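You operate a simulated robot arm through the tools that you are given. There is no shell and no other tool.

You run a simulated two-armed robot. Do the job below in one go: nothing can be reset, and whatever is moved stays where it is left.

## Task
Swap the black pad in the holder for the blue one.
Fine: orange lever up to free it and down again; the black pad goes into the free slot of the rack. Where these are worked on the way, their far stop is far enough and under half their travel is too little: orange lever.

It is judged by the outcome, as a careful person would: the job done as asked, and still so three seconds after it is handed in. It fails if anything else is knocked over, pushed out of place, dropped, spilled or broken.

## Robot
Two 7-joint arms with fingered hands on one trunk that stands fixed in place. Base frame: the origin is at the foot of the trunk, x ahead of it, y to its left, z up. Units: mm, rad, N and s.
The left shoulder is at [213, 125, 1088], the right one opposite. With the tool pointing down near the work surface each hand reaches from about 100 to 960 mm from the base axis, measured 20 degrees to its own side. Payload 3.7 kg a hand.
The tool frame of a hand sits at the grasp point between the pads (the TCP): z along the fingers, y along the line on which they close. The tips reach 25 mm beyond it. The gripper opens to 88 mm; its body begins 29 mm behind the TCP. The gripper is a hand of 5 fingers: y runs from the thumb to the fingers, the wrist lies at [-13, -97, -162] in the tool frame.
Orientation is that of the tool frame in the base frame, as [roll, pitch, yaw] about the fixed x, y, z axes, in that order (R = Rz(yaw) Ry(pitch) Rx(roll)). With the fingers straight down and the wrist toward the robot, the tool's x, y and z point along [0, 1, 0], [1, 0, 0] and [0, 0, -1] of the base frame.

## Interface
- The arms move only by the tool step_arm. It takes "left_rows", "right_rows" or both (then of equal length, played together; a hand with none holds still); each is one flat list of numbers, 6 for each row, row after row: the shift along the tool's x, y, z in mm, then the turn, a rotation vector about the tool's x, y, z in rad. In form: [dx, dy, dz, ax, ay, az, dx, dy, dz, ax, ay, az, ...]. A call has 1 to 20 rows; each row shifts and turns the commanded pose from where the row before left it, along the tool's axes as they then stand. Each row takes 0.2 s and may step no farther than 50 mm and 0.15 rad from the row before; otherwise, the whole call is refused. Where a pose cannot be reached the arm comes as near as it can. A force on the tool above 40 N (or 10 N above the force at the start of the call, whichever is more), or a blocked arm, ends the call early, and 0.2 s more pass. In this call time passes only in rows, and 0.2 s behind the last. The reply holds the time, the measured pose of the TCP, the force on the tool along the base axes, the opening and the grip force, in the units named above and with some noise, with the torque about the TCP (base axes, N m) and any sound that the robot's microphone picked up.
- Cameras (640 x 400 px; columns grow to the right, rows downward): "scene" is now at [319, 27.9, 1206.2]; the picture's right is [0.33, -0.94, 0.00], its down [-0.68, -0.24, -0.69] and it looks along [0.65, 0.23, -0.72] (base axes); focal length 214 px, centre (320, 200). "left" rides on the left gripper at [-59, -79, -105] in its tool frame; the picture's right is [-0.73, -0.32, 0.61], its down [0.62, -0.68, 0.38] and it looks along [0.29, 0.66, 0.70] (tool axes); focal length 234 px, centre (320, 200). "right" rides on the right gripper at [59, -79, -105] in its tool frame; the picture's right is [-0.73, 0.32, -0.61], its down [-0.62, -0.68, 0.38] and it looks along [-0.29, 0.66, 0.70] (tool axes); focal length 234 px, centre (320, 200). There is no depth. A picture from a camera that has moved, and an enlarged one, comes with that camera's place and axes in the base frame and with its lens.
- snapshot(camera): a new picture of that camera. The clock stands still meanwhile.
- slide_trunk(by): moves the trunk up (or, below 0, down) by that many mm; the arms and the scene camera ride with it, the base frame stays. It gives what a move gives, with no picture.
- move_fingers(index, middle, ring, little, thumb_bend, thumb_turn, hand): sets how far each is bent, from 0 (flat) to 100 (curled in); at 30 the hand is open as for a grip, at 70 the pads meet at the TCP. One left out holds its place. A second passes; each finger stops where it meets its share of the squeeze, and holds until it gets a number again. It is the only way to open and close the hand. It gives what a move gives, with no picture; readings hold the bend of each and the force on index, middle, ring, little, thumb and palm. thumb_turn goes from beside the hand (0) to across from the fingers (100), as for a grip.
- turn_head(pan, tilt): turns the head with the scene camera to pan (to the left, within 1.396 rad either way) and tilt (down, from -0.506 to 1.204), counted from straight ahead of the robot (the tilt from the chest, where the trunk bows). It gives what a move gives.
- inspect(camera, box): a new picture of the part [left, top, right, bottom] of that camera's present view, enlarged. The clock stands still meanwhile.
- hand_in(): hands the job in; it is judged then, once.

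Places have to be worked out from the pictures, the camera data and where the tool is seen. Open the grippers and draw the arms clear of the work before you hand the job in, unless the task says otherwise.

The tools are called after "Emit:" as a command line: name --argument value ..., lists and objects as JSON in quotes. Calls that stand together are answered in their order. step_arm: Moves the arms, as the interface text tells. Its arguments: {"type":"object","properties":{"left_rows":{"type":"array","items":{"type":"number"}},"right_rows":{"type":"array","items":{"type":"number"}}},"required":[]} The other tools are called the same way: slide_trunk (by) moves the trunk up or down; move_fingers (index, middle, ring, little, thumb_bend, thumb_turn, hand) moves the fingers one by one; turn_head (pan, tilt) turns the head that bears the scene camera; snapshot (camera) takes a picture; inspect (camera, box) takes an enlarged picture of a part of a camera's view; hand_in () hands the job in.

At the start:

```text
time: 0.0
left_position: [482.1, 357.5, 1028.7]
left_tcp_rot: [-3.141, 0.0, 1.572]
left_force: [-0.1, -0.5, 0.8]
left_torque: [-0.02, 0.0, 0.0]
left_finger_gap: 87.6
left_finger_force: 0.1
left_shape: jaw
left_bend: [30.0, 30.0, 30.0, 30.0, 30.0, 98.0]
left_finger forces: [0.0, 0.1, 0.1, 0.0, 0.0, 0.0]
right_position: [500.3, -18.0, 978.4]
right_tcp_rot: [-3.14, 0.001, 1.57]
right_force: [0.5, 0.1, 0.3]
right_torque: [0.01, -0.03, -0.05]
right_finger_gap: 87.7
right_finger_force: 0.1
right_shape: jaw
right_bend: [30.0, 30.0, 30.0, 30.0, 30.0, 98.0]
right_finger forces: [0.0, 0.0, 0.0, 0.1, 0.1, 0.0]
trunk travel left (down, up): [-114.0, 301.0]
head pan, tilt (commanded): [0.435, 0.948]
```

scene: 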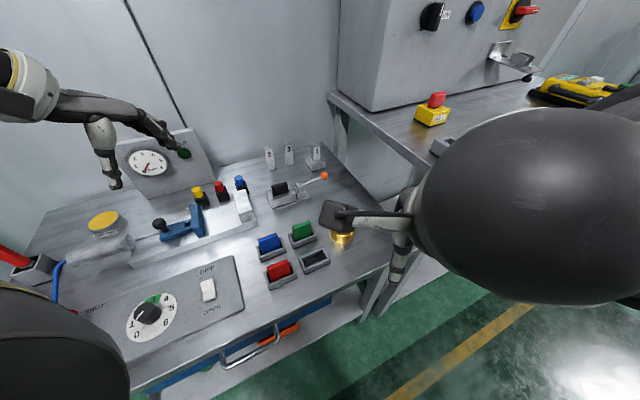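
right: 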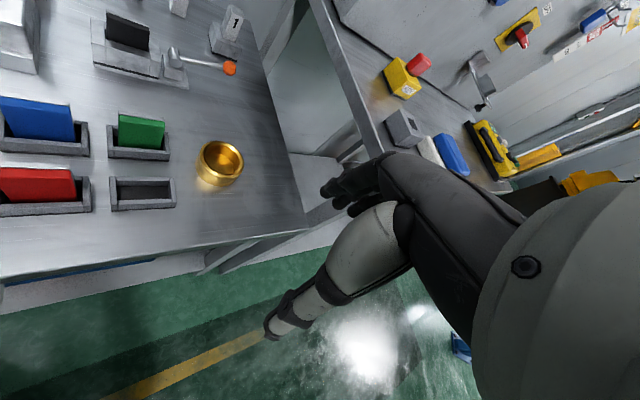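
left: 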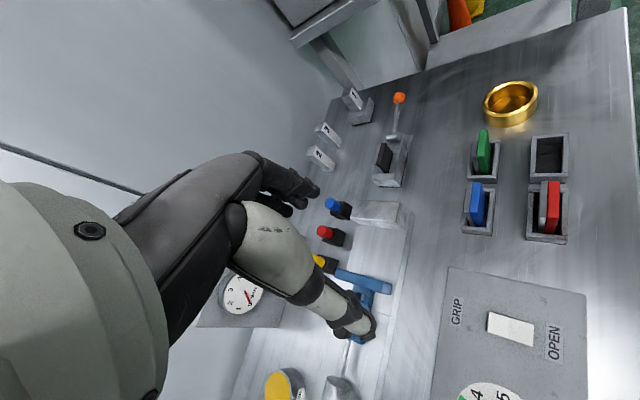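

I begin by looking closely at the holder, the lever and the rack in all three cameras to judge their places.

Emit:
inspect --camera "scene" --box '[230, 140, 390, 300]'

Emit:
inspect --camera "left" --box '[300, 60, 620, 260]'

Emit:
inspect --camera "right" --box '[0, 0, 320, 230]'

```text
2.50 times, centred on (310, 220) of scene
camera zoom: at [319.0, 27.9, 1206.2], right [0.33, -0.94, 0.0], down [-0.68, -0.24, -0.69], along [0.65, 0.23, -0.72], focal length 536 px, centre (345, 150)
```

zoom: 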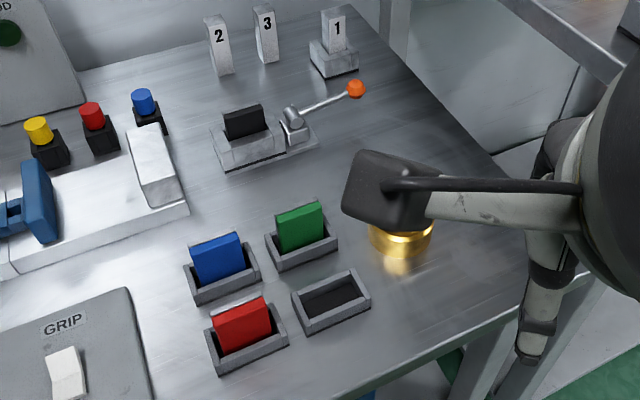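

```text
2.00 times, centred on (460, 160) of left
camera zoom: at [402.0, 298.2, 1134.0], right [-0.32, -0.73, -0.61], down [-0.68, 0.62, -0.38], along [0.66, 0.29, -0.7], focal length 468 px, centre (40, 280)
```

zoom: 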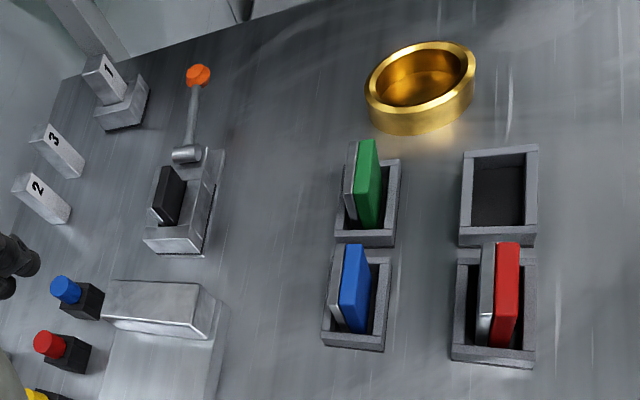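

```text
1.74 times, centred on (160, 115) of right
camera zoom: at [421.7, 40.2, 1084.4], right [0.32, -0.73, 0.61], down [-0.68, -0.62, -0.38], along [0.66, -0.29, -0.7], focal length 407 px, centre (598, 348)
```

zoom: 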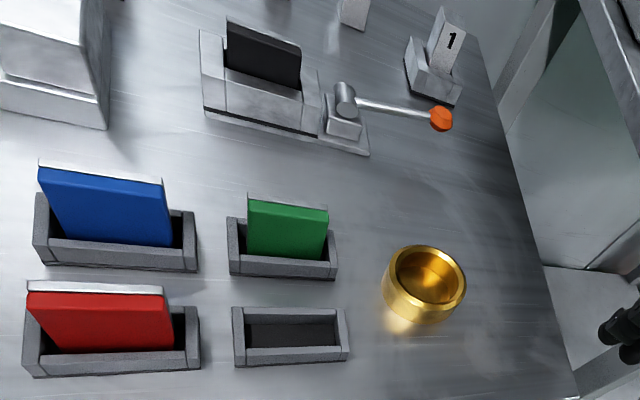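

The rack slots run diagonally (about 45° to the base axes), with the empty slot near (556, 124, 736). I take closer views of each object for better triangulation.

Emit:
inspect --camera "left" --box '[360, 80, 440, 200]'

Emit:
inspect --camera "left" --box '[450, 110, 580, 250]'

Emit:
inspect --camera "right" --box '[80, 0, 250, 100]'

Emit:
inspect --camera "right" --box '[0, 80, 200, 220]'

Emit:
inspect --camera "scene" --box '[260, 160, 340, 220]'

Emit:
inspect --camera "scene" --box '[250, 210, 340, 300]'

```text
3.33 times, centred on (400, 140) of left
camera zoom: at [402.0, 298.2, 1134.0], right [-0.32, -0.73, -0.61], down [-0.68, 0.62, -0.38], along [0.66, 0.29, -0.7], focal length 781 px, centre (53, 400)
```

zoom: 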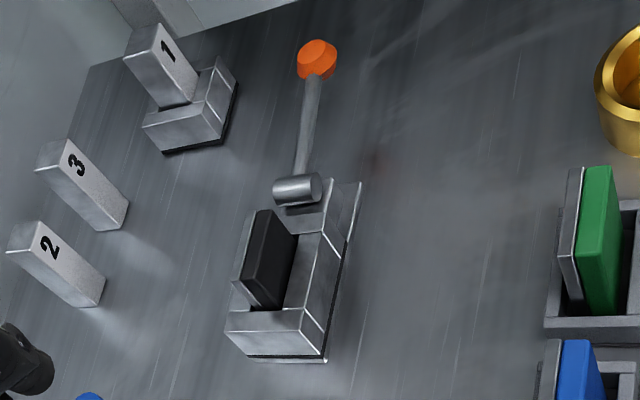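

```text
2.86 times, centred on (515, 180) of left
camera zoom: at [402.0, 298.2, 1134.0], right [-0.32, -0.73, -0.61], down [-0.68, 0.62, -0.38], along [0.66, 0.29, -0.7], focal length 669 px, centre (-237, 257)
```

zoom: 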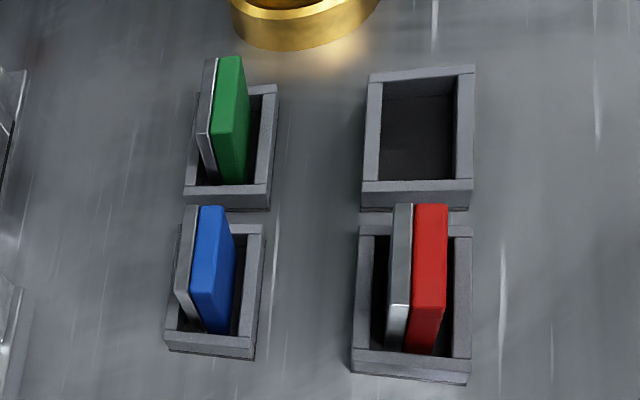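

```text
3.76 times, centred on (165, 50) of right
camera zoom: at [421.7, 40.2, 1084.4], right [0.32, -0.73, 0.61], down [-0.68, -0.62, -0.38], along [0.66, -0.29, -0.7], focal length 882 px, centre (904, 765)
```

zoom: 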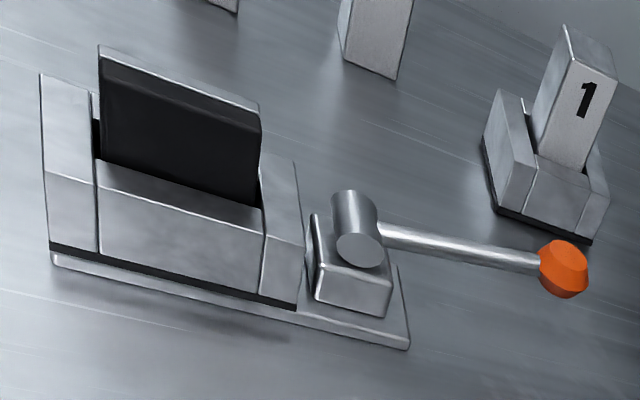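

```text
2.86 times, centred on (100, 150) of right
camera zoom: at [421.7, 40.2, 1084.4], right [0.32, -0.73, 0.61], down [-0.68, -0.62, -0.38], along [0.66, -0.29, -0.7], focal length 669 px, centre (949, 343)
```

zoom: 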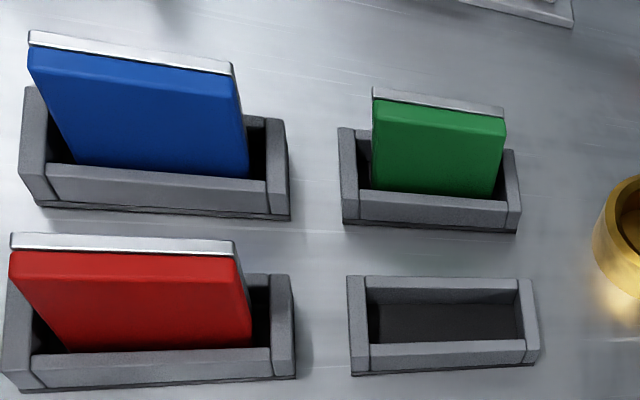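

```text
6.67 times, centred on (300, 190) of scene
camera zoom: at [319.0, 27.9, 1206.2], right [0.33, -0.94, 0.0], down [-0.68, -0.24, -0.69], along [0.65, 0.23, -0.72], focal length 1430 px, centre (453, 267)
```

zoom: 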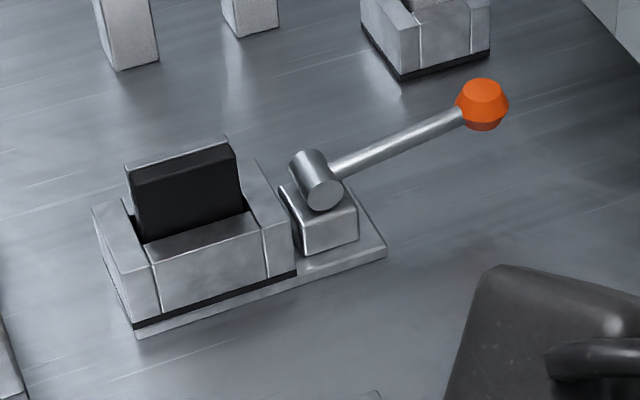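

```text
4.44 times, centred on (295, 255) of scene
camera zoom: at [319.0, 27.9, 1206.2], right [0.33, -0.94, 0.0], down [-0.68, -0.24, -0.69], along [0.65, 0.23, -0.72], focal length 954 px, centre (431, -44)
```

zoom: 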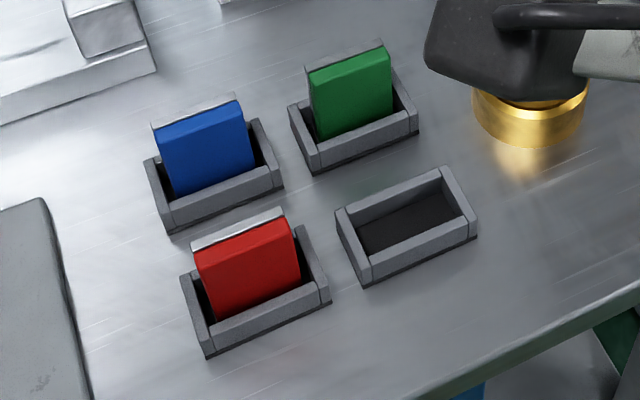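

The pads stand with a silver backing on the far side, and the black pad's top is near (709, 288, 797). I zoom in further to get the edges and thickness.

Emit:
inspect --camera "left" --box '[500, 170, 550, 240]'

Emit:
inspect --camera "left" --box '[455, 170, 505, 240]'

Emit:
inspect --camera "left" --box '[365, 125, 425, 195]'

Emit:
inspect --camera "scene" --box '[250, 225, 300, 270]'

Emit:
inspect --camera "right" --box '[0, 80, 100, 160]'

```text
5.71 times, centred on (525, 205) of left
camera zoom: at [402.0, 298.2, 1134.0], right [-0.32, -0.73, -0.61], down [-0.68, 0.62, -0.38], along [0.66, 0.29, -0.7], focal length 1338 px, centre (-851, 171)
```

zoom: 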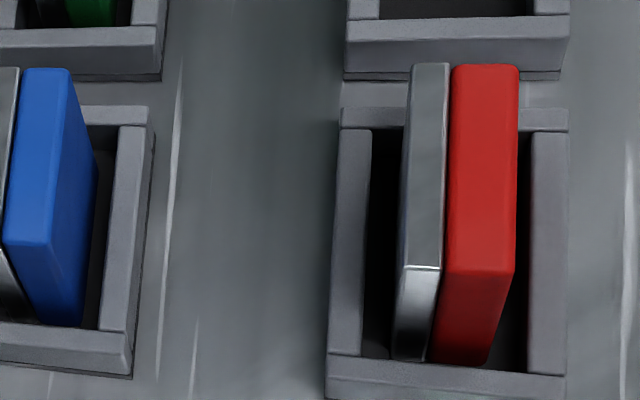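

```text
5.71 times, centred on (480, 205) of left
camera zoom: at [402.0, 298.2, 1134.0], right [-0.32, -0.73, -0.61], down [-0.68, 0.62, -0.38], along [0.66, 0.29, -0.7], focal length 1338 px, centre (-594, 171)
```

zoom: 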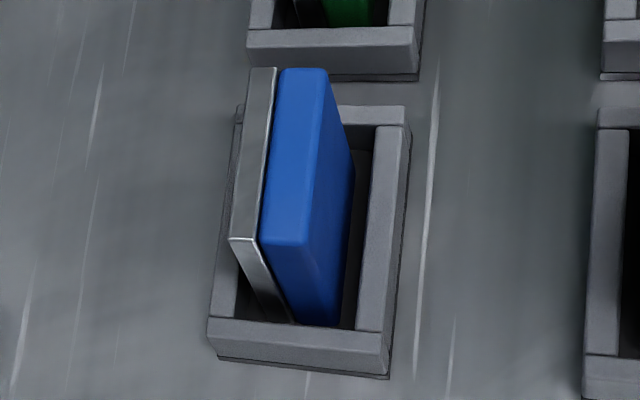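

```text
5.71 times, centred on (395, 160) of left
camera zoom: at [402.0, 298.2, 1134.0], right [-0.32, -0.73, -0.61], down [-0.68, 0.62, -0.38], along [0.66, 0.29, -0.7], focal length 1338 px, centre (-109, 429)
```

zoom: 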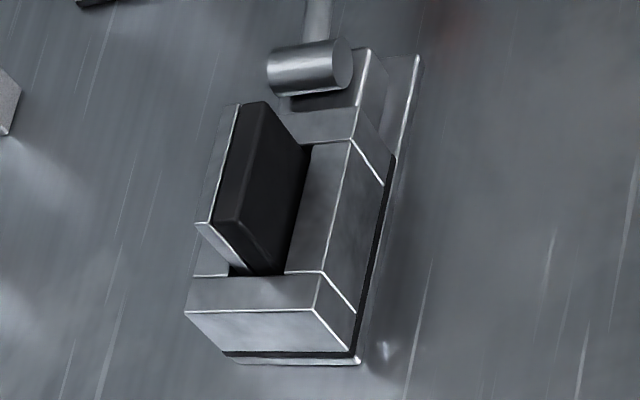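

```text
8.89 times, centred on (275, 248) of scene
camera zoom: at [319.0, 27.9, 1206.2], right [0.33, -0.94, 0.0], down [-0.68, -0.24, -0.69], along [0.65, 0.23, -0.72], focal length 1907 px, centre (720, -222)
```

zoom: 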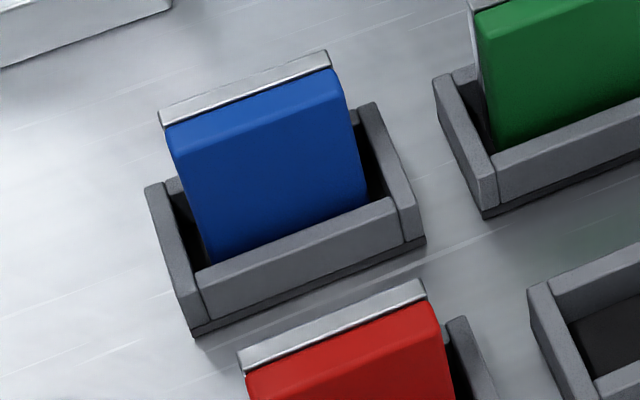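

```text
5.00 times, centred on (50, 120) of right
camera zoom: at [421.7, 40.2, 1084.4], right [0.32, -0.73, 0.61], down [-0.68, -0.62, -0.38], along [0.66, -0.29, -0.7], focal length 1171 px, centre (1670, 600)
```

zoom: 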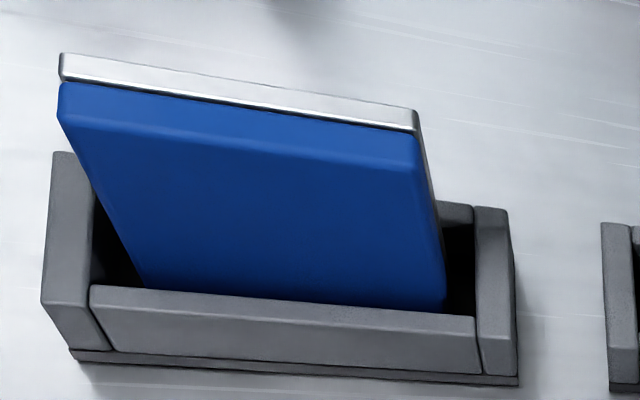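

I judge the black pad's top centre at about (711, 289, 796), the blue pad's at about (547, 237, 789), the free slot at about (556, 124, rim 736), and the orange knob at about (816, 188, 773). First I turn the left hand 45° so that it closes across the pads, and draw the right hand aside.

Emit:
step_arm --left_rows '[0, 0, 0, 0, 0, -0.1309, 0, 0, 0, 0, 0, -0.1309, 0, 0, 0, 0, 0, -0.1309, 0, 0, 0, 0, 0, -0.1309, 0, 0, 0, 0, 0, -0.1309, 0, 0, 0, 0, 0, -0.1309]' --right_rows '[-30, 0, 0, 0, 0, 0, -30, 0, 0, 0, 0, 0, -30, 0, 0, 0, 0, 0, -30, 0, 0, 0, 0, 0, -30, 0, 0, 0, 0, 0, -30, 0, 0, 0, 0, 0]'

```text
time: 1.4
left_position: [492.8, 366.9, 1036.7]
left_tcp_rot: [-3.141, -0.001, 2.359]
left_force: [0.5, -0.1, 0.3]
left_torque: [0.01, 0.05, 0.0]
left_finger_gap: 87.7
left_finger_force: 0.0
left_shape: jaw
left_bend: [30.0, 30.0, 30.0, 30.0, 30.0, 98.0]
left_finger forces: [0.1, 0.0, 0.0, 0.0, 0.1, 0.1]
left hand out of reach, approached as far as the arm can: row 2, 3, 4
right_position: [555.8, -173.0, 994.9]
right_tcp_rot: [3.141, 0.001, 1.571]
right_force: [0.3, 0.0, -0.2]
right_torque: [-0.02, 0.0, 0.01]
right_finger_gap: 87.9
right_finger_force: 0.1
right_shape: jaw
right_bend: [30.0, 30.0, 30.0, 30.0, 30.0, 98.0]
right_finger forces: [0.0, 0.0, 0.1, 0.0, 0.0, 0.0]
right hand out of reach, approached as far as the arm can: row 1, 2, 3, 4, 5, 6
trunk travel left (down, up): [-114.0, 301.0]
head pan, tilt (commanded): [0.435, 0.948]
```

The left hand is now turned as wanted, though slightly displaced because it was at its inner reach limit. I look at the new views.

Emit:
snapshot --camera "scene"

Emit:
snapshot --camera "left"

Emit:
snapshot --camera "right"

```text
taken
camera scene: at [315.3, 38.6, 1209.5], right [0.46, -0.89, 0.0], down [-0.62, -0.32, -0.72], along [0.64, 0.33, -0.69], focal length 214 px, centre (320, 200)
```

scene: 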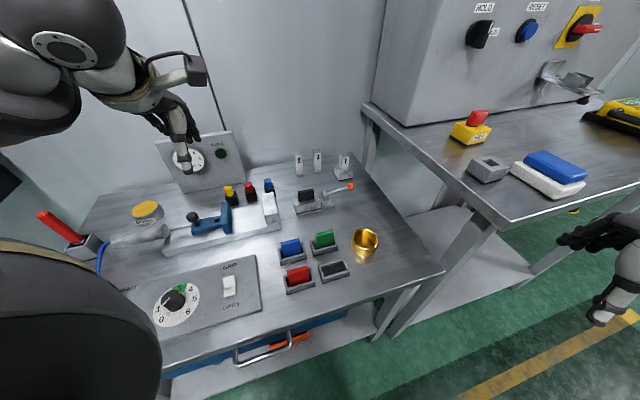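

```text
taken
camera left: at [477.9, 269.1, 1141.6], right [0.29, -0.74, -0.61], down [-0.92, -0.04, -0.38], along [0.26, 0.67, -0.7], focal length 234 px, centre (320, 200)
```

left: 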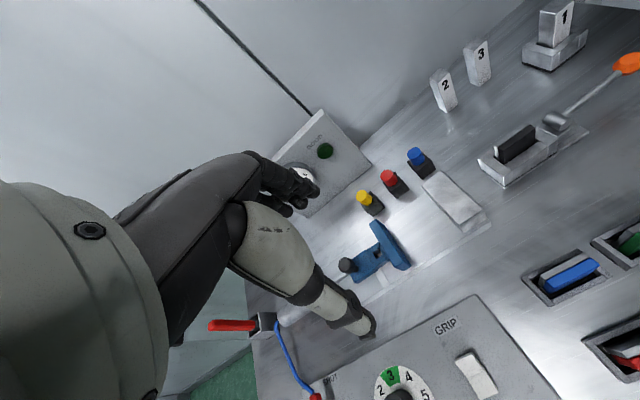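

```text
taken
camera right: at [477.7, -113.5, 1100.5], right [0.32, -0.73, 0.61], down [-0.68, -0.62, -0.38], along [0.66, -0.29, -0.7], focal length 234 px, centre (320, 200)
```

right: 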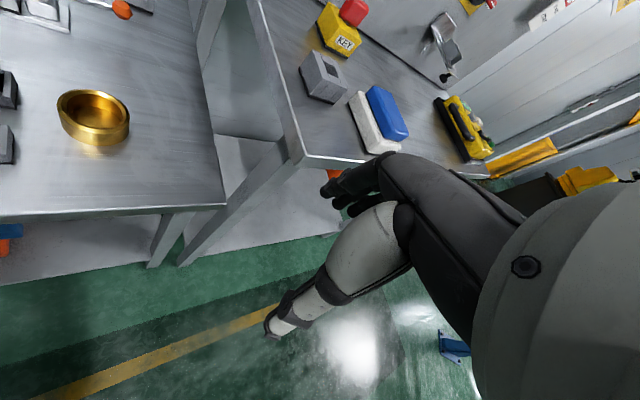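

The view is clear now. I bring the left hand over the knob at a safe height (about z 920) and check where it lands.

Emit:
step_arm --left_rows '[-35.6, 10.9, 11, 0, 0, 0, -35.6, 10.9, 11, 0, 0, 0, -35.6, 10.9, 11, 0, 0, 0, -35.6, 10.9, 11, 0, 0, 0, -35.6, 10.9, 11, 0, 0, 0, -35.6, 10.9, 11, 0, 0, 0, -35.6, 10.9, 11, 0, 0, 0, -35.6, 10.9, 11, 0, 0, 0, -35.6, 10.9, 11, 0, 0, 0, -35.6, 10.9, 11, 0, 0, 0]'

```text
time: 3.6
left_position: [806.9, 199.9, 931.6]
left_tcp_rot: [3.137, -0.003, 2.36]
left_force: [0.8, 0.4, 0.3]
left_torque: [-0.01, 0.0, -0.01]
left_finger_gap: 88.1
left_finger_force: 0.0
left_shape: jaw
left_bend: [30.0, 30.0, 30.0, 30.0, 30.0, 98.0]
left_finger forces: [0.0, 0.0, 0.1, 0.2, 0.1, 0.0]
left hand out of reach, approached as far as the arm can: row 10
right_position: [555.6, -172.3, 994.2]
right_tcp_rot: [-3.141, 0.0, 1.57]
right_force: [-0.1, 0.7, 0.1]
right_torque: [0.02, -0.01, 0.02]
right_finger_gap: 87.8
right_finger_force: 0.1
right_shape: jaw
right_bend: [30.0, 30.0, 30.0, 30.0, 30.0, 98.0]
right_finger forces: [0.1, 0.0, 0.0, 0.1, 0.0, 0.0]
trunk travel left (down, up): [-114.0, 301.0]
head pan, tilt (commanded): [0.435, 0.948]
```

The arm stopped about 15 mm short along the lever direction. I check how the hand stands relative to the knob.

Emit:
snapshot --camera "left"

Emit:
snapshot --camera "scene"

Emit:
snapshot --camera "right"

```text
taken
camera left: at [791.1, 101.7, 1036.6], right [0.29, -0.74, -0.61], down [-0.92, -0.04, -0.39], along [0.26, 0.67, -0.69], focal length 234 px, centre (320, 200)
```

left: 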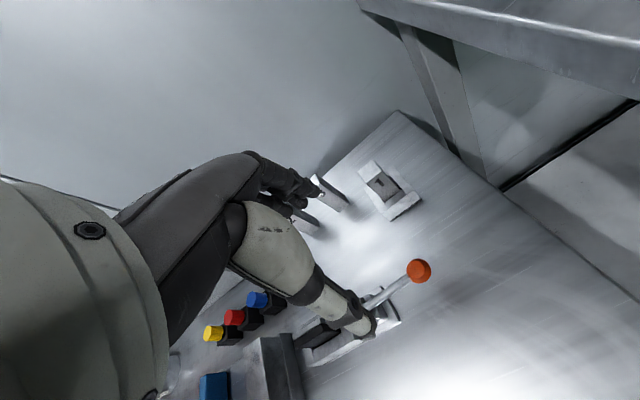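

```text
taken
camera scene: at [317.2, 19.5, 1201.3], right [0.24, -0.97, 0.0], down [-0.74, -0.19, -0.65], along [0.63, 0.16, -0.76], focal length 214 px, centre (320, 200)
```

scene: 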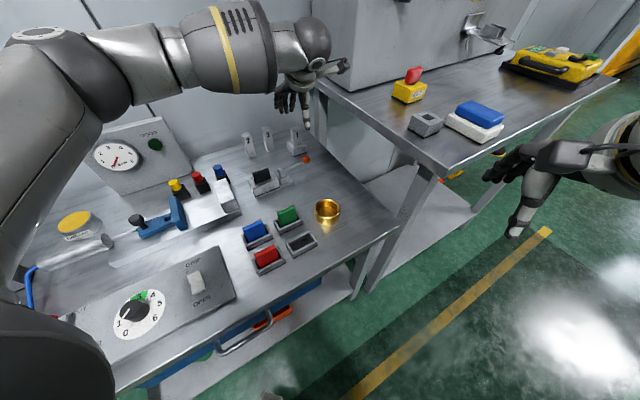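

```text
taken
camera right: at [477.7, -113.3, 1100.2], right [0.32, -0.73, 0.61], down [-0.68, -0.62, -0.38], along [0.66, -0.29, -0.7], focal length 234 px, centre (320, 200)
```

right: 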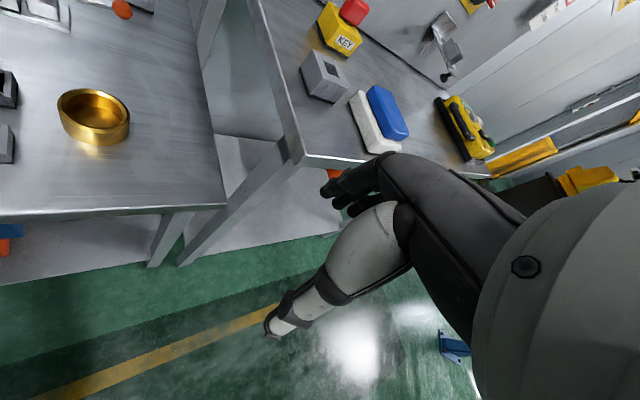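

I zoom in on the fingers to understand how thumb and fingers lie relative to the grasp point.

Emit:
inspect --camera "left" --box '[220, 130, 440, 370]'

Emit:
inspect --camera "scene" --box '[220, 40, 380, 220]'

```text
1.67 times, centred on (330, 250) of left
camera zoom: at [791.1, 101.7, 1036.6], right [0.29, -0.74, -0.61], down [-0.92, -0.04, -0.39], along [0.26, 0.67, -0.69], focal length 390 px, centre (303, 117)
```

zoom: 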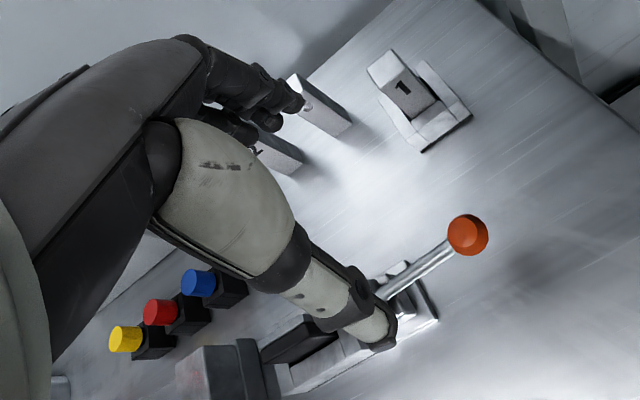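

```text
2.22 times, centred on (300, 130) of scene
camera zoom: at [317.2, 19.5, 1201.3], right [0.24, -0.97, 0.0], down [-0.74, -0.19, -0.65], along [0.63, 0.16, -0.76], focal length 477 px, centre (364, 356)
```

zoom: 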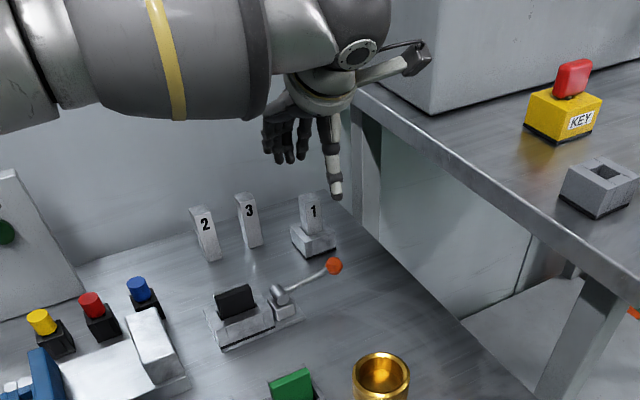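

The thumb opposes the index and middle fingers close to the grasp point, with ring and little trailing toward the holder side. I lower part way to see whether the reach improves nearer the table.

Emit:
step_arm --left_rows '[0, 0, 20, 0, 0, 0, 0, 0, 20, 0, 0, 0, 0, 0, 20, 0, 0, 0, 0, 0, 20, 0, 0, 0]'

```text
time: 4.6
left_position: [804.5, 203.1, 850.3]
left_tcp_rot: [3.141, 0.0, 2.359]
left_force: [-0.6, 0.0, 0.2]
left_torque: [0.0, 0.0, 0.01]
left_finger_gap: 88.1
left_finger_force: 0.0
left_shape: jaw
left_bend: [30.0, 30.0, 30.0, 30.0, 30.0, 98.0]
left_finger forces: [0.0, 0.0, 0.0, 0.0, 0.0, 0.0]
right_position: [557.1, -171.8, 994.3]
right_tcp_rot: [-3.138, 0.002, 1.572]
right_force: [0.2, -0.2, 0.2]
right_torque: [0.02, 0.02, 0.01]
right_finger_gap: 87.5
right_finger_force: 0.0
right_shape: jaw
right_bend: [30.0, 30.0, 30.0, 30.0, 30.0, 98.0]
right_finger forces: [0.0, 0.0, 0.0, 0.0, 0.0, 0.0]
trunk travel left (down, up): [-114.0, 301.0]
head pan, tilt (commanded): [0.435, 0.948]
```

No reach trouble at this height. I shift the remaining 17 mm toward the knob and look again.

Emit:
step_arm --left_rows '[-8.5, -1, 0, 0, 0, 0, -8.5, -1, 0, 0, 0, 0]'

Emit:
snapshot --camera "left"

Emit:
inspect --camera "scene" --box '[220, 60, 380, 220]'

```text
time: 5.2
left_position: [804.5, 203.1, 850.7]
left_tcp_rot: [3.141, 0.0, 2.358]
left_force: [0.0, 0.7, -0.1]
left_torque: [0.02, -0.03, -0.01]
left_finger_gap: 87.8
left_finger_force: 0.1
left_shape: jaw
left_bend: [30.0, 30.0, 30.0, 30.0, 30.0, 98.0]
left_finger forces: [0.0, 0.0, 0.1, 0.0, 0.0, 0.0]
left hand out of reach, approached as far as the arm can: row 1, 2
right_position: [556.6, -172.6, 994.5]
right_tcp_rot: [-3.141, 0.002, 1.57]
right_force: [0.7, -0.5, 0.8]
right_torque: [-0.03, -0.01, -0.02]
right_finger_gap: 87.8
right_finger_force: 0.2
right_shape: jaw
right_bend: [30.0, 30.0, 30.0, 30.0, 30.0, 98.0]
right_finger forces: [0.1, 0.1, 0.0, 0.0, 0.0, 0.1]
trunk travel left (down, up): [-114.0, 301.0]
head pan, tilt (commanded): [0.435, 0.948]
```

```text
taken
camera left: at [789.3, 105.9, 955.7], right [0.29, -0.74, -0.61], down [-0.92, -0.04, -0.38], along [0.26, 0.67, -0.7], focal length 234 px, centre (320, 200)
```

left: 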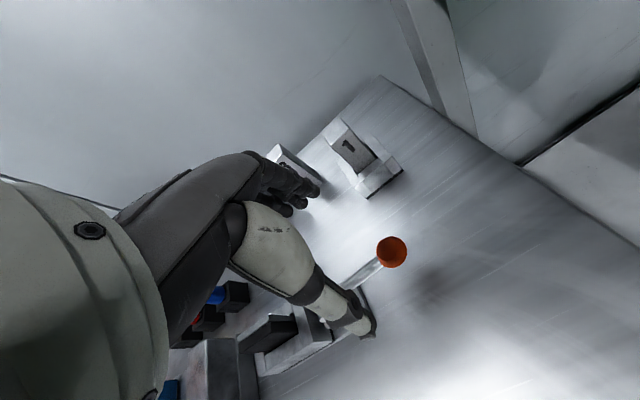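

```text
2.50 times, centred on (300, 140) of scene
camera zoom: at [318.0, 20.2, 1201.2], right [0.25, -0.97, 0.0], down [-0.74, -0.19, -0.65], along [0.63, 0.16, -0.76], focal length 536 px, centre (370, 350)
```

zoom: 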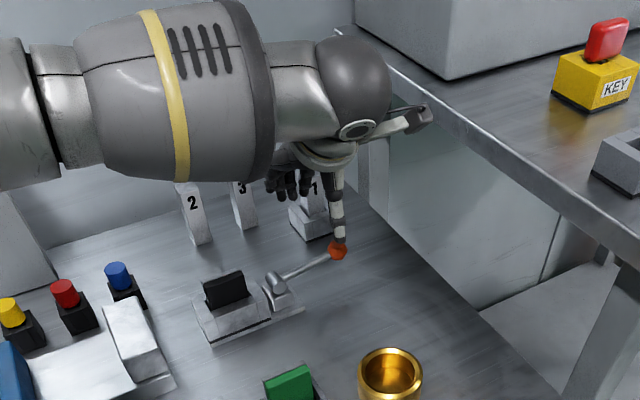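

The limit is along the lever axis at this hand yaw. I turn the hand back by 0.3 rad about the vertical (the knob is round, so the pinch still works) and try again.

Emit:
step_arm --left_rows '[0, 0, 0, 0, 0, 0.15, 0, 0, 0, 0, 0, 0.15]'

```text
time: 5.8
left_position: [804.6, 202.6, 849.3]
left_tcp_rot: [-3.141, -0.002, 2.056]
left_force: [0.0, -0.5, -0.5]
left_torque: [-0.04, 0.01, 0.03]
left_finger_gap: 87.7
left_finger_force: 0.1
left_shape: jaw
left_bend: [30.0, 30.0, 30.0, 30.0, 30.0, 98.0]
left_finger forces: [0.0, 0.0, 0.0, 0.1, 0.0, 0.0]
right_position: [556.9, -171.3, 994.1]
right_tcp_rot: [-3.139, 0.001, 1.571]
right_force: [-0.5, 0.6, 0.7]
right_torque: [-0.01, -0.04, 0.01]
right_finger_gap: 87.9
right_finger_force: 0.0
right_shape: jaw
right_bend: [30.0, 30.0, 30.0, 30.0, 30.0, 98.0]
right_finger forces: [0.0, 0.1, 0.0, 0.1, 0.0, 0.1]
trunk travel left (down, up): [-114.0, 301.0]
head pan, tilt (commanded): [0.435, 0.948]
```

At this yaw I shift the 16 mm that remain toward the knob.

Emit:
step_arm --left_rows '[-8, 1.8, 0, 0, 0, 0, -8, 1.8, 0, 0, 0, 0]'

Emit:
snapshot --camera "left"

Emit:
inspect --camera "scene" --box '[220, 60, 380, 220]'

```text
time: 6.4
left_position: [816.4, 190.0, 850.9]
left_tcp_rot: [3.141, 0.0, 2.057]
left_force: [-0.4, 0.4, 0.1]
left_torque: [0.01, -0.03, 0.04]
left_finger_gap: 87.9
left_finger_force: 0.1
left_shape: jaw
left_bend: [30.0, 30.0, 30.0, 30.0, 30.0, 98.0]
left_finger forces: [0.0, 0.0, 0.0, 0.1, 0.0, 0.0]
right_position: [557.3, -171.1, 995.4]
right_tcp_rot: [-3.14, 0.0, 1.57]
right_force: [0.3, -0.6, 0.8]
right_torque: [0.05, 0.02, 0.0]
right_finger_gap: 87.8
right_finger_force: 0.1
right_shape: jaw
right_bend: [30.0, 30.0, 30.0, 30.0, 30.0, 98.0]
right_finger forces: [0.0, 0.0, 0.0, 0.0, 0.0, 0.0]
trunk travel left (down, up): [-114.0, 301.0]
head pan, tilt (commanded): [0.435, 0.948]
```

```text
taken
camera left: at [773.0, 102.4, 955.1], right [0.05, -0.79, -0.61], down [-0.89, 0.23, -0.38], along [0.45, 0.56, -0.7], focal length 234 px, centre (320, 200)
```

left: 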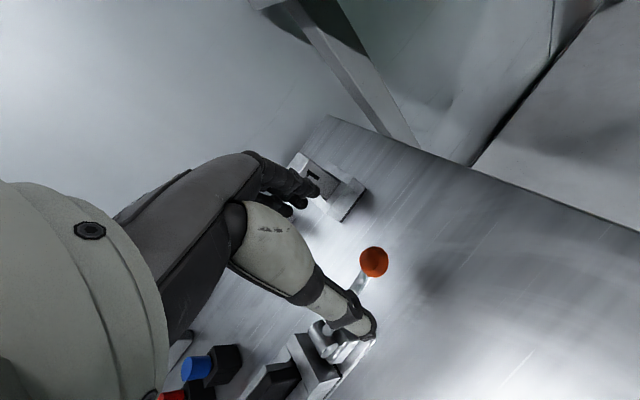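

```text
2.50 times, centred on (300, 140) of scene
camera zoom: at [318.8, 31.3, 1207.9], right [0.37, -0.93, 0.0], down [-0.66, -0.26, -0.71], along [0.66, 0.26, -0.71], focal length 536 px, centre (370, 350)
```

zoom: 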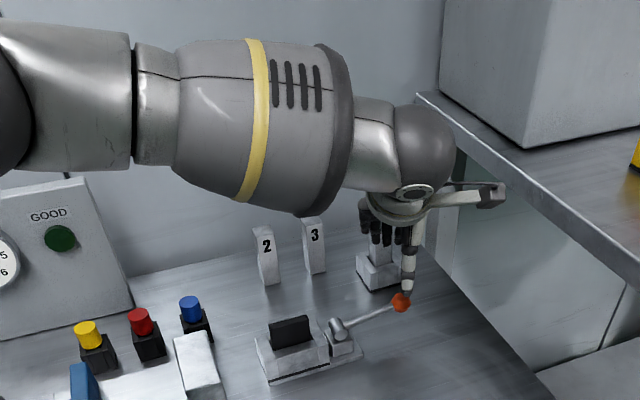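

The hand is now right over the knob (knob sits about 1–2 mm from the grasp axis). I lower it to knob height with the fingers open.

Emit:
step_arm --left_rows '[0, 0, 15, 0, 0, 0, 0, 0, 15, 0, 0, 0, 0, 0, 15, 0, 0, 0, 0, 0, 15, 0, 0, 0, 0, 0, 13, 0, 0, 0]'

Emit:
snapshot --camera "left"

Emit:
inspect --camera "scene" --box '[260, 100, 380, 220]'

```text
time: 7.6
left_position: [813.2, 190.1, 778.9]
left_tcp_rot: [3.14, 0.001, 2.057]
left_force: [0.1, -0.2, -0.4]
left_torque: [0.02, 0.03, -0.01]
left_finger_gap: 87.8
left_finger_force: 0.1
left_shape: jaw
left_bend: [30.0, 30.0, 30.0, 30.0, 30.0, 98.0]
left_finger forces: [0.0, 0.0, 0.1, 0.0, 0.0, 0.0]
right_position: [557.3, -171.4, 994.5]
right_tcp_rot: [-3.141, 0.0, 1.57]
right_force: [-0.4, 0.1, 0.5]
right_torque: [0.0, 0.02, 0.03]
right_finger_gap: 87.5
right_finger_force: 0.0
right_shape: jaw
right_bend: [30.0, 30.0, 30.0, 30.0, 30.0, 98.0]
right_finger forces: [0.0, 0.0, 0.0, 0.0, 0.1, 0.0]
trunk travel left (down, up): [-114.0, 301.0]
head pan, tilt (commanded): [0.435, 0.948]
```

```text
taken
camera left: at [770.4, 102.5, 883.4], right [0.05, -0.79, -0.61], down [-0.89, 0.23, -0.38], along [0.45, 0.56, -0.7], focal length 234 px, centre (320, 200)
```

left: 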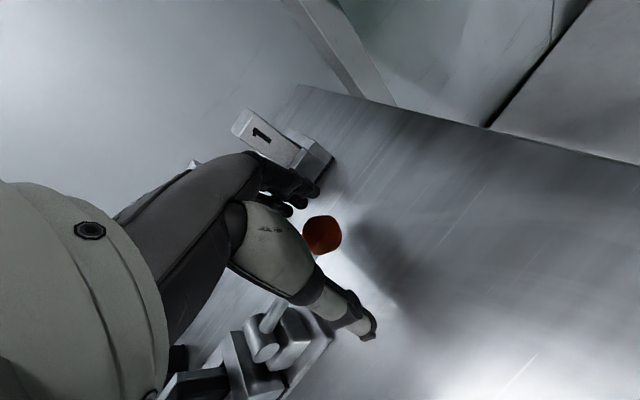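

```text
3.33 times, centred on (320, 160) of scene
camera zoom: at [318.0, 20.0, 1201.1], right [0.25, -0.97, 0.0], down [-0.74, -0.19, -0.65], along [0.63, 0.16, -0.76], focal length 715 px, centre (320, 333)
```

zoom: 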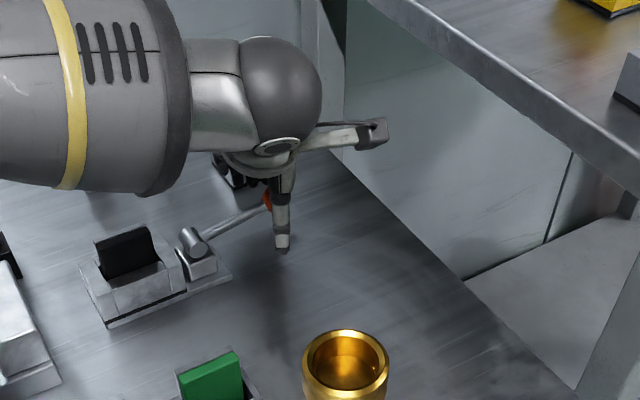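

The knob now sits within 4 mm of the grasp point. I close index, middle and thumb on it, leaving ring and little open.

Emit:
move_fingers --hand "left" --index 66 --middle 66 --thumb_bend 66

Emit:
snapshot --camera "left"

```text
time: 8.6
left_position: [813.0, 191.4, 779.6]
left_tcp_rot: [-3.14, 0.0, 2.057]
left_force: [0.6, 0.4, -0.9]
left_torque: [0.01, 0.01, 0.01]
left_finger_gap: 11.9
left_finger_force: 1.3
left_shape: fingers
left_bend: [63.0, 66.0, 30.0, 30.0, 64.0, 98.0]
left_finger forces: [2.2, 0.0, 0.0, 0.0, 1.2, 0.0]
right_position: [557.6, -171.1, 995.3]
right_tcp_rot: [-3.14, 0.001, 1.572]
right_force: [0.4, 0.1, -0.3]
right_torque: [-0.01, 0.01, 0.02]
right_finger_gap: 87.4
right_finger_force: 0.1
right_shape: jaw
right_bend: [30.0, 30.0, 30.0, 30.0, 30.0, 98.0]
right_finger forces: [0.0, 0.0, 0.0, 0.0, 0.0, 0.0]
trunk travel left (down, up): [-114.0, 301.0]
head pan, tilt (commanded): [0.435, 0.948]
```

```text
taken
camera left: at [770.5, 102.6, 883.5], right [0.05, -0.79, -0.61], down [-0.89, 0.23, -0.38], along [0.45, 0.56, -0.7], focal length 234 px, centre (320, 200)
```

left: 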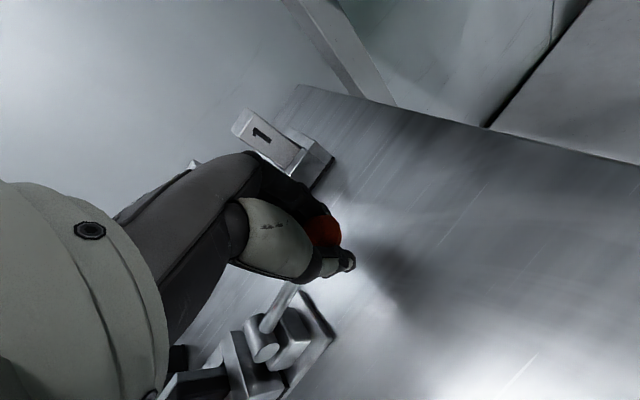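

Index and thumb touch the knob lightly. I close a little further for a firmer hold and look closely.

Emit:
move_fingers --hand "left" --index 75 --middle 72 --thumb_bend 75

Emit:
inspect --camera "left" --box '[220, 140, 400, 300]'

Emit:
inspect --camera "scene" --box '[270, 120, 350, 200]'

```text
time: 9.6
left_position: [814.3, 190.9, 777.9]
left_tcp_rot: [3.141, 0.001, 2.056]
left_force: [-1.7, 1.1, -0.8]
left_torque: [-0.01, 0.02, -0.02]
left_finger_gap: 3.8
left_finger_force: 9.4
left_shape: fingers
left_bend: [73.0, 72.0, 30.0, 30.0, 69.0, 97.0]
left_finger forces: [9.7, 0.0, 0.0, 0.0, 8.9, 0.0]
right_position: [556.2, -172.6, 994.5]
right_tcp_rot: [-3.14, 0.003, 1.57]
right_force: [0.3, 0.6, -0.2]
right_torque: [0.0, 0.0, 0.0]
right_finger_gap: 87.9
right_finger_force: 0.0
right_shape: jaw
right_bend: [30.0, 30.0, 30.0, 30.0, 30.0, 98.0]
right_finger forces: [0.0, 0.1, 0.0, 0.0, 0.0, 0.1]
trunk travel left (down, up): [-114.0, 301.0]
head pan, tilt (commanded): [0.435, 0.948]
```

```text
2.50 times, centred on (310, 220) of left
camera zoom: at [770.3, 102.6, 883.5], right [0.05, -0.79, -0.61], down [-0.89, 0.23, -0.38], along [0.45, 0.56, -0.7], focal length 585 px, centre (345, 150)
```

zoom: 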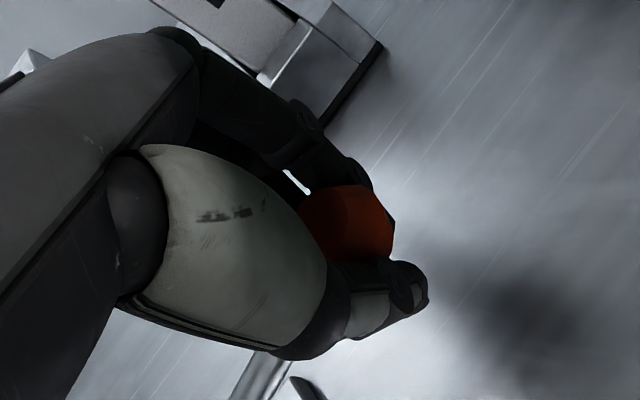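

```text
5.00 times, centred on (310, 160) of scene
camera zoom: at [318.1, 20.8, 1201.6], right [0.25, -0.97, 0.0], down [-0.74, -0.19, -0.65], along [0.63, 0.16, -0.76], focal length 1073 px, centre (370, 400)
```

zoom: 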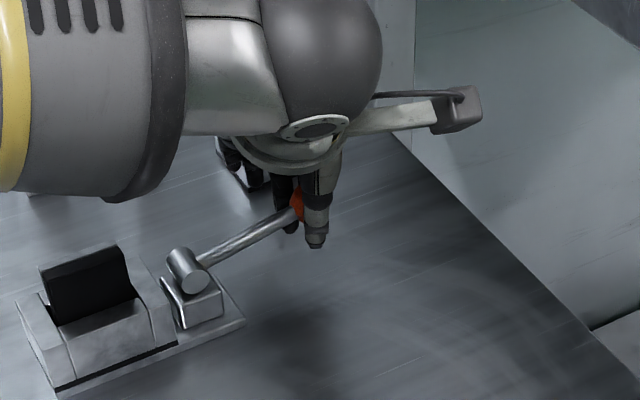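

The knob is held at about 9 N between index and thumb. I start raising it along the lever's arc, first to roughly 40°.

Emit:
step_arm --left_rows '[2.48, -0.77, -11.03, 0, 0, 0, 4.14, -1.28, -11.28, 0, 0, 0, 5.59, -1.73, -10.57, 0, 0, 0, 6.94, -2.15, -9.66, 0, 0, 0]'

Emit:
inspect --camera "scene" --box '[270, 110, 350, 200]'

Emit:
inspect --camera "left" --box '[200, 140, 440, 340]'

```text
time: 10.6
left_position: [800.9, 203.3, 819.5]
left_tcp_rot: [-3.141, 0.0, 2.056]
left_force: [-2.3, -2.0, -2.1]
left_torque: [-0.03, -0.07, -0.04]
left_finger_gap: 1.2
left_finger_force: 8.1
left_shape: fingers
left_bend: [74.0, 71.0, 30.0, 30.0, 69.0, 98.0]
left_finger forces: [5.6, 1.5, 0.0, 0.0, 8.8, 0.0]
right_position: [556.8, -171.9, 993.6]
right_tcp_rot: [-3.14, 0.0, 1.571]
right_force: [-0.6, -0.3, -0.4]
right_torque: [0.01, -0.03, -0.02]
right_finger_gap: 87.7
right_finger_force: 0.0
right_shape: jaw
right_bend: [30.0, 30.0, 30.0, 30.0, 30.0, 98.0]
right_finger forces: [0.0, 0.1, 0.1, 0.1, 0.0, 0.1]
trunk travel left (down, up): [-114.0, 301.0]
head pan, tilt (commanded): [0.435, 0.948]
```

```text
4.44 times, centred on (310, 155) of scene
camera zoom: at [318.6, 30.6, 1207.8], right [0.36, -0.93, 0.0], down [-0.66, -0.26, -0.71], along [0.66, 0.26, -0.71], focal length 954 px, centre (364, 400)
```

zoom: 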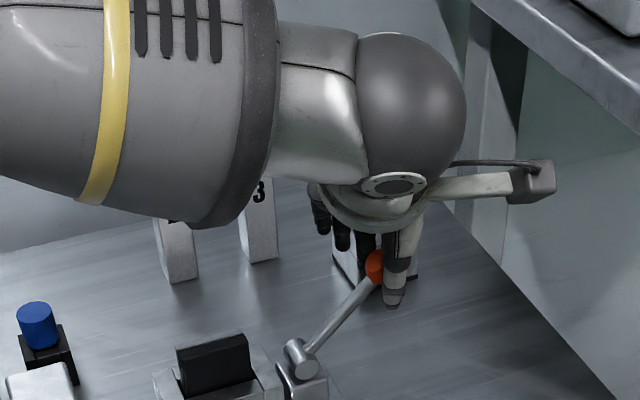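

```text
2.00 times, centred on (320, 240) of left
camera zoom: at [757.5, 115.1, 925.4], right [0.05, -0.79, -0.61], down [-0.89, 0.23, -0.38], along [0.45, 0.56, -0.7], focal length 468 px, centre (320, 120)
```

zoom: 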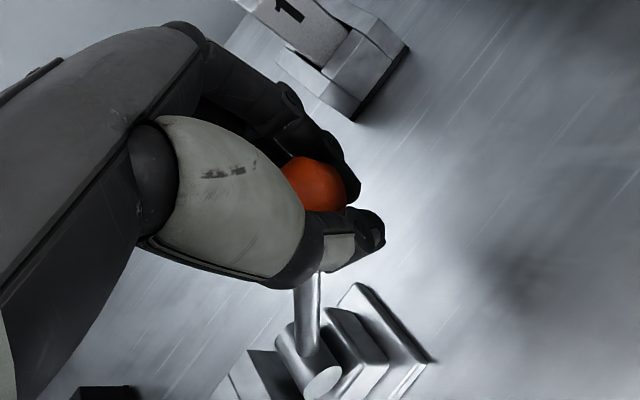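

The lever follows the hand with only small forces. I continue up the arc to about 73°.

Emit:
step_arm --left_rows '[8.16, -2.53, -8.54, 0, 0, 0, 9.23, -2.86, -7.27, 0, 0, 0, 10.09, -3.13, -5.85, 0, 0, 0, 10.77, -3.34, -4.33, 0, 0, 0]'

Emit:
inspect --camera "scene" --box '[250, 90, 350, 210]'

Emit:
inspect --camera "left" --box '[200, 140, 440, 400]'

```text
time: 11.6
left_position: [773.4, 232.6, 844.3]
left_tcp_rot: [3.14, 0.001, 2.059]
left_force: [-4.1, -4.2, -1.7]
left_torque: [0.0, -0.05, -0.03]
left_finger_gap: 0.0
left_finger_force: 6.1
left_shape: fingers
left_bend: [75.0, 71.0, 30.0, 30.0, 69.0, 97.0]
left_finger forces: [2.7, 1.8, 0.0, 0.1, 7.9, 0.1]
right_position: [557.0, -171.3, 994.1]
right_tcp_rot: [-3.141, 0.001, 1.571]
right_force: [0.4, 0.2, -0.2]
right_torque: [0.0, -0.03, 0.0]
right_finger_gap: 87.8
right_finger_force: 0.0
right_shape: jaw
right_bend: [30.0, 30.0, 30.0, 30.0, 30.0, 98.0]
right_finger forces: [0.0, 0.1, 0.0, 0.0, 0.0, 0.0]
trunk travel left (down, up): [-114.0, 301.0]
head pan, tilt (commanded): [0.435, 0.948]
```

```text
3.33 times, centred on (300, 150) of scene
camera zoom: at [316.7, 37.1, 1209.2], right [0.44, -0.9, 0.0], down [-0.62, -0.31, -0.72], along [0.64, 0.32, -0.69], focal length 715 px, centre (387, 367)
```

zoom: 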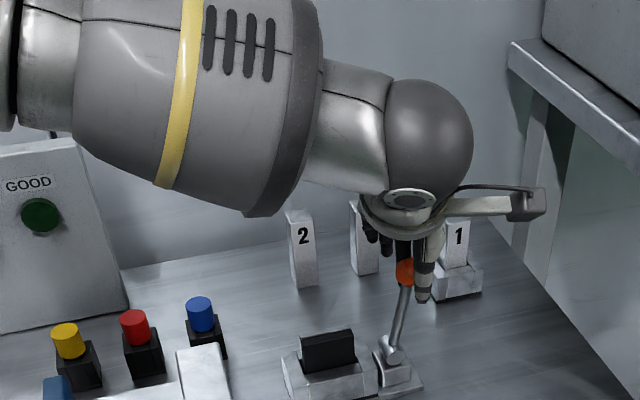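

```text
1.54 times, centred on (320, 270) of left
camera zoom: at [730.1, 144.7, 950.0], right [0.05, -0.79, -0.61], down [-0.89, 0.23, -0.38], along [0.44, 0.56, -0.7], focal length 360 px, centre (320, 92)
```

zoom: 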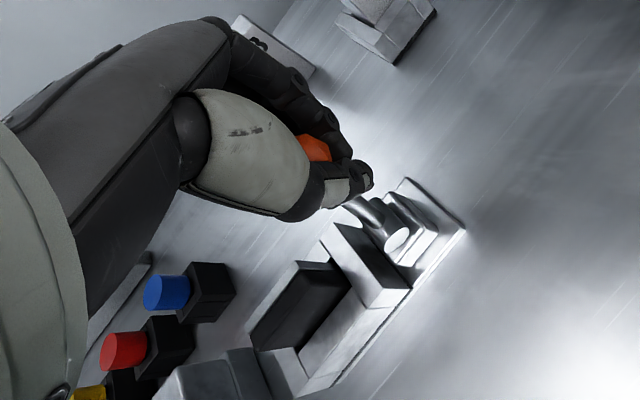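

The lever is about 75° up and still held. I continue to look for its far stop, in smaller steps.

Emit:
step_arm --left_rows '[5.6, -1.74, -1.6, 0, 0, 0, 5.65, -1.75, -1.1, 0, 0, 0, 5.7, -1.76, -0.7, 0, 0, 0, 5.75, -1.78, -0.3, 0, 0, 0]'

Emit:
inspect --camera "scene" --box '[250, 90, 350, 210]'

Emit:
inspect --camera "left" --box '[200, 140, 440, 400]'

```text
time: 12.6
left_position: [756.4, 251.5, 851.3]
left_tcp_rot: [3.138, -0.002, 2.062]
left_force: [1.0, 2.9, 0.2]
left_torque: [0.02, -0.02, 0.04]
left_finger_gap: 0.1
left_finger_force: 0.6
left_shape: fingers
left_bend: [74.0, 72.0, 30.0, 30.0, 72.0, 97.0]
left_finger forces: [0.7, 0.1, 0.0, 0.0, 0.0, 0.0]
right_position: [557.0, -171.8, 994.7]
right_tcp_rot: [3.141, 0.0, 1.571]
right_force: [-0.8, 0.2, -0.1]
right_torque: [0.0, -0.05, -0.01]
right_finger_gap: 87.5
right_finger_force: 0.1
right_shape: jaw
right_bend: [30.0, 30.0, 30.0, 30.0, 30.0, 98.0]
right_finger forces: [0.0, 0.1, 0.0, 0.1, 0.0, 0.0]
trunk travel left (down, up): [-114.0, 301.0]
head pan, tilt (commanded): [0.435, 0.948]
```

```text
3.33 times, centred on (300, 150) of scene
camera zoom: at [314.4, 40.8, 1209.4], right [0.49, -0.87, 0.0], down [-0.61, -0.34, -0.72], along [0.63, 0.35, -0.7], focal length 715 px, centre (387, 367)
```

zoom: 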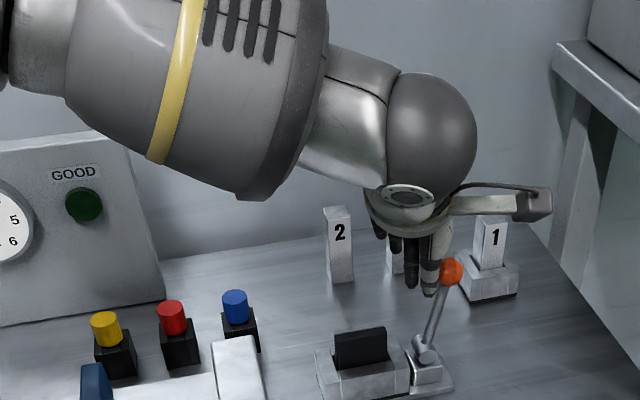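

```text
1.54 times, centred on (320, 270) of left
camera zoom: at [713.4, 163.4, 955.5], right [0.06, -0.79, -0.61], down [-0.89, 0.23, -0.38], along [0.44, 0.57, -0.69], focal length 360 px, centre (320, 92)
```

zoom: 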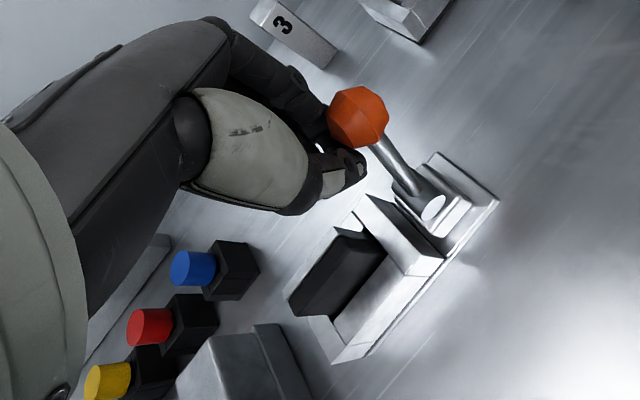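

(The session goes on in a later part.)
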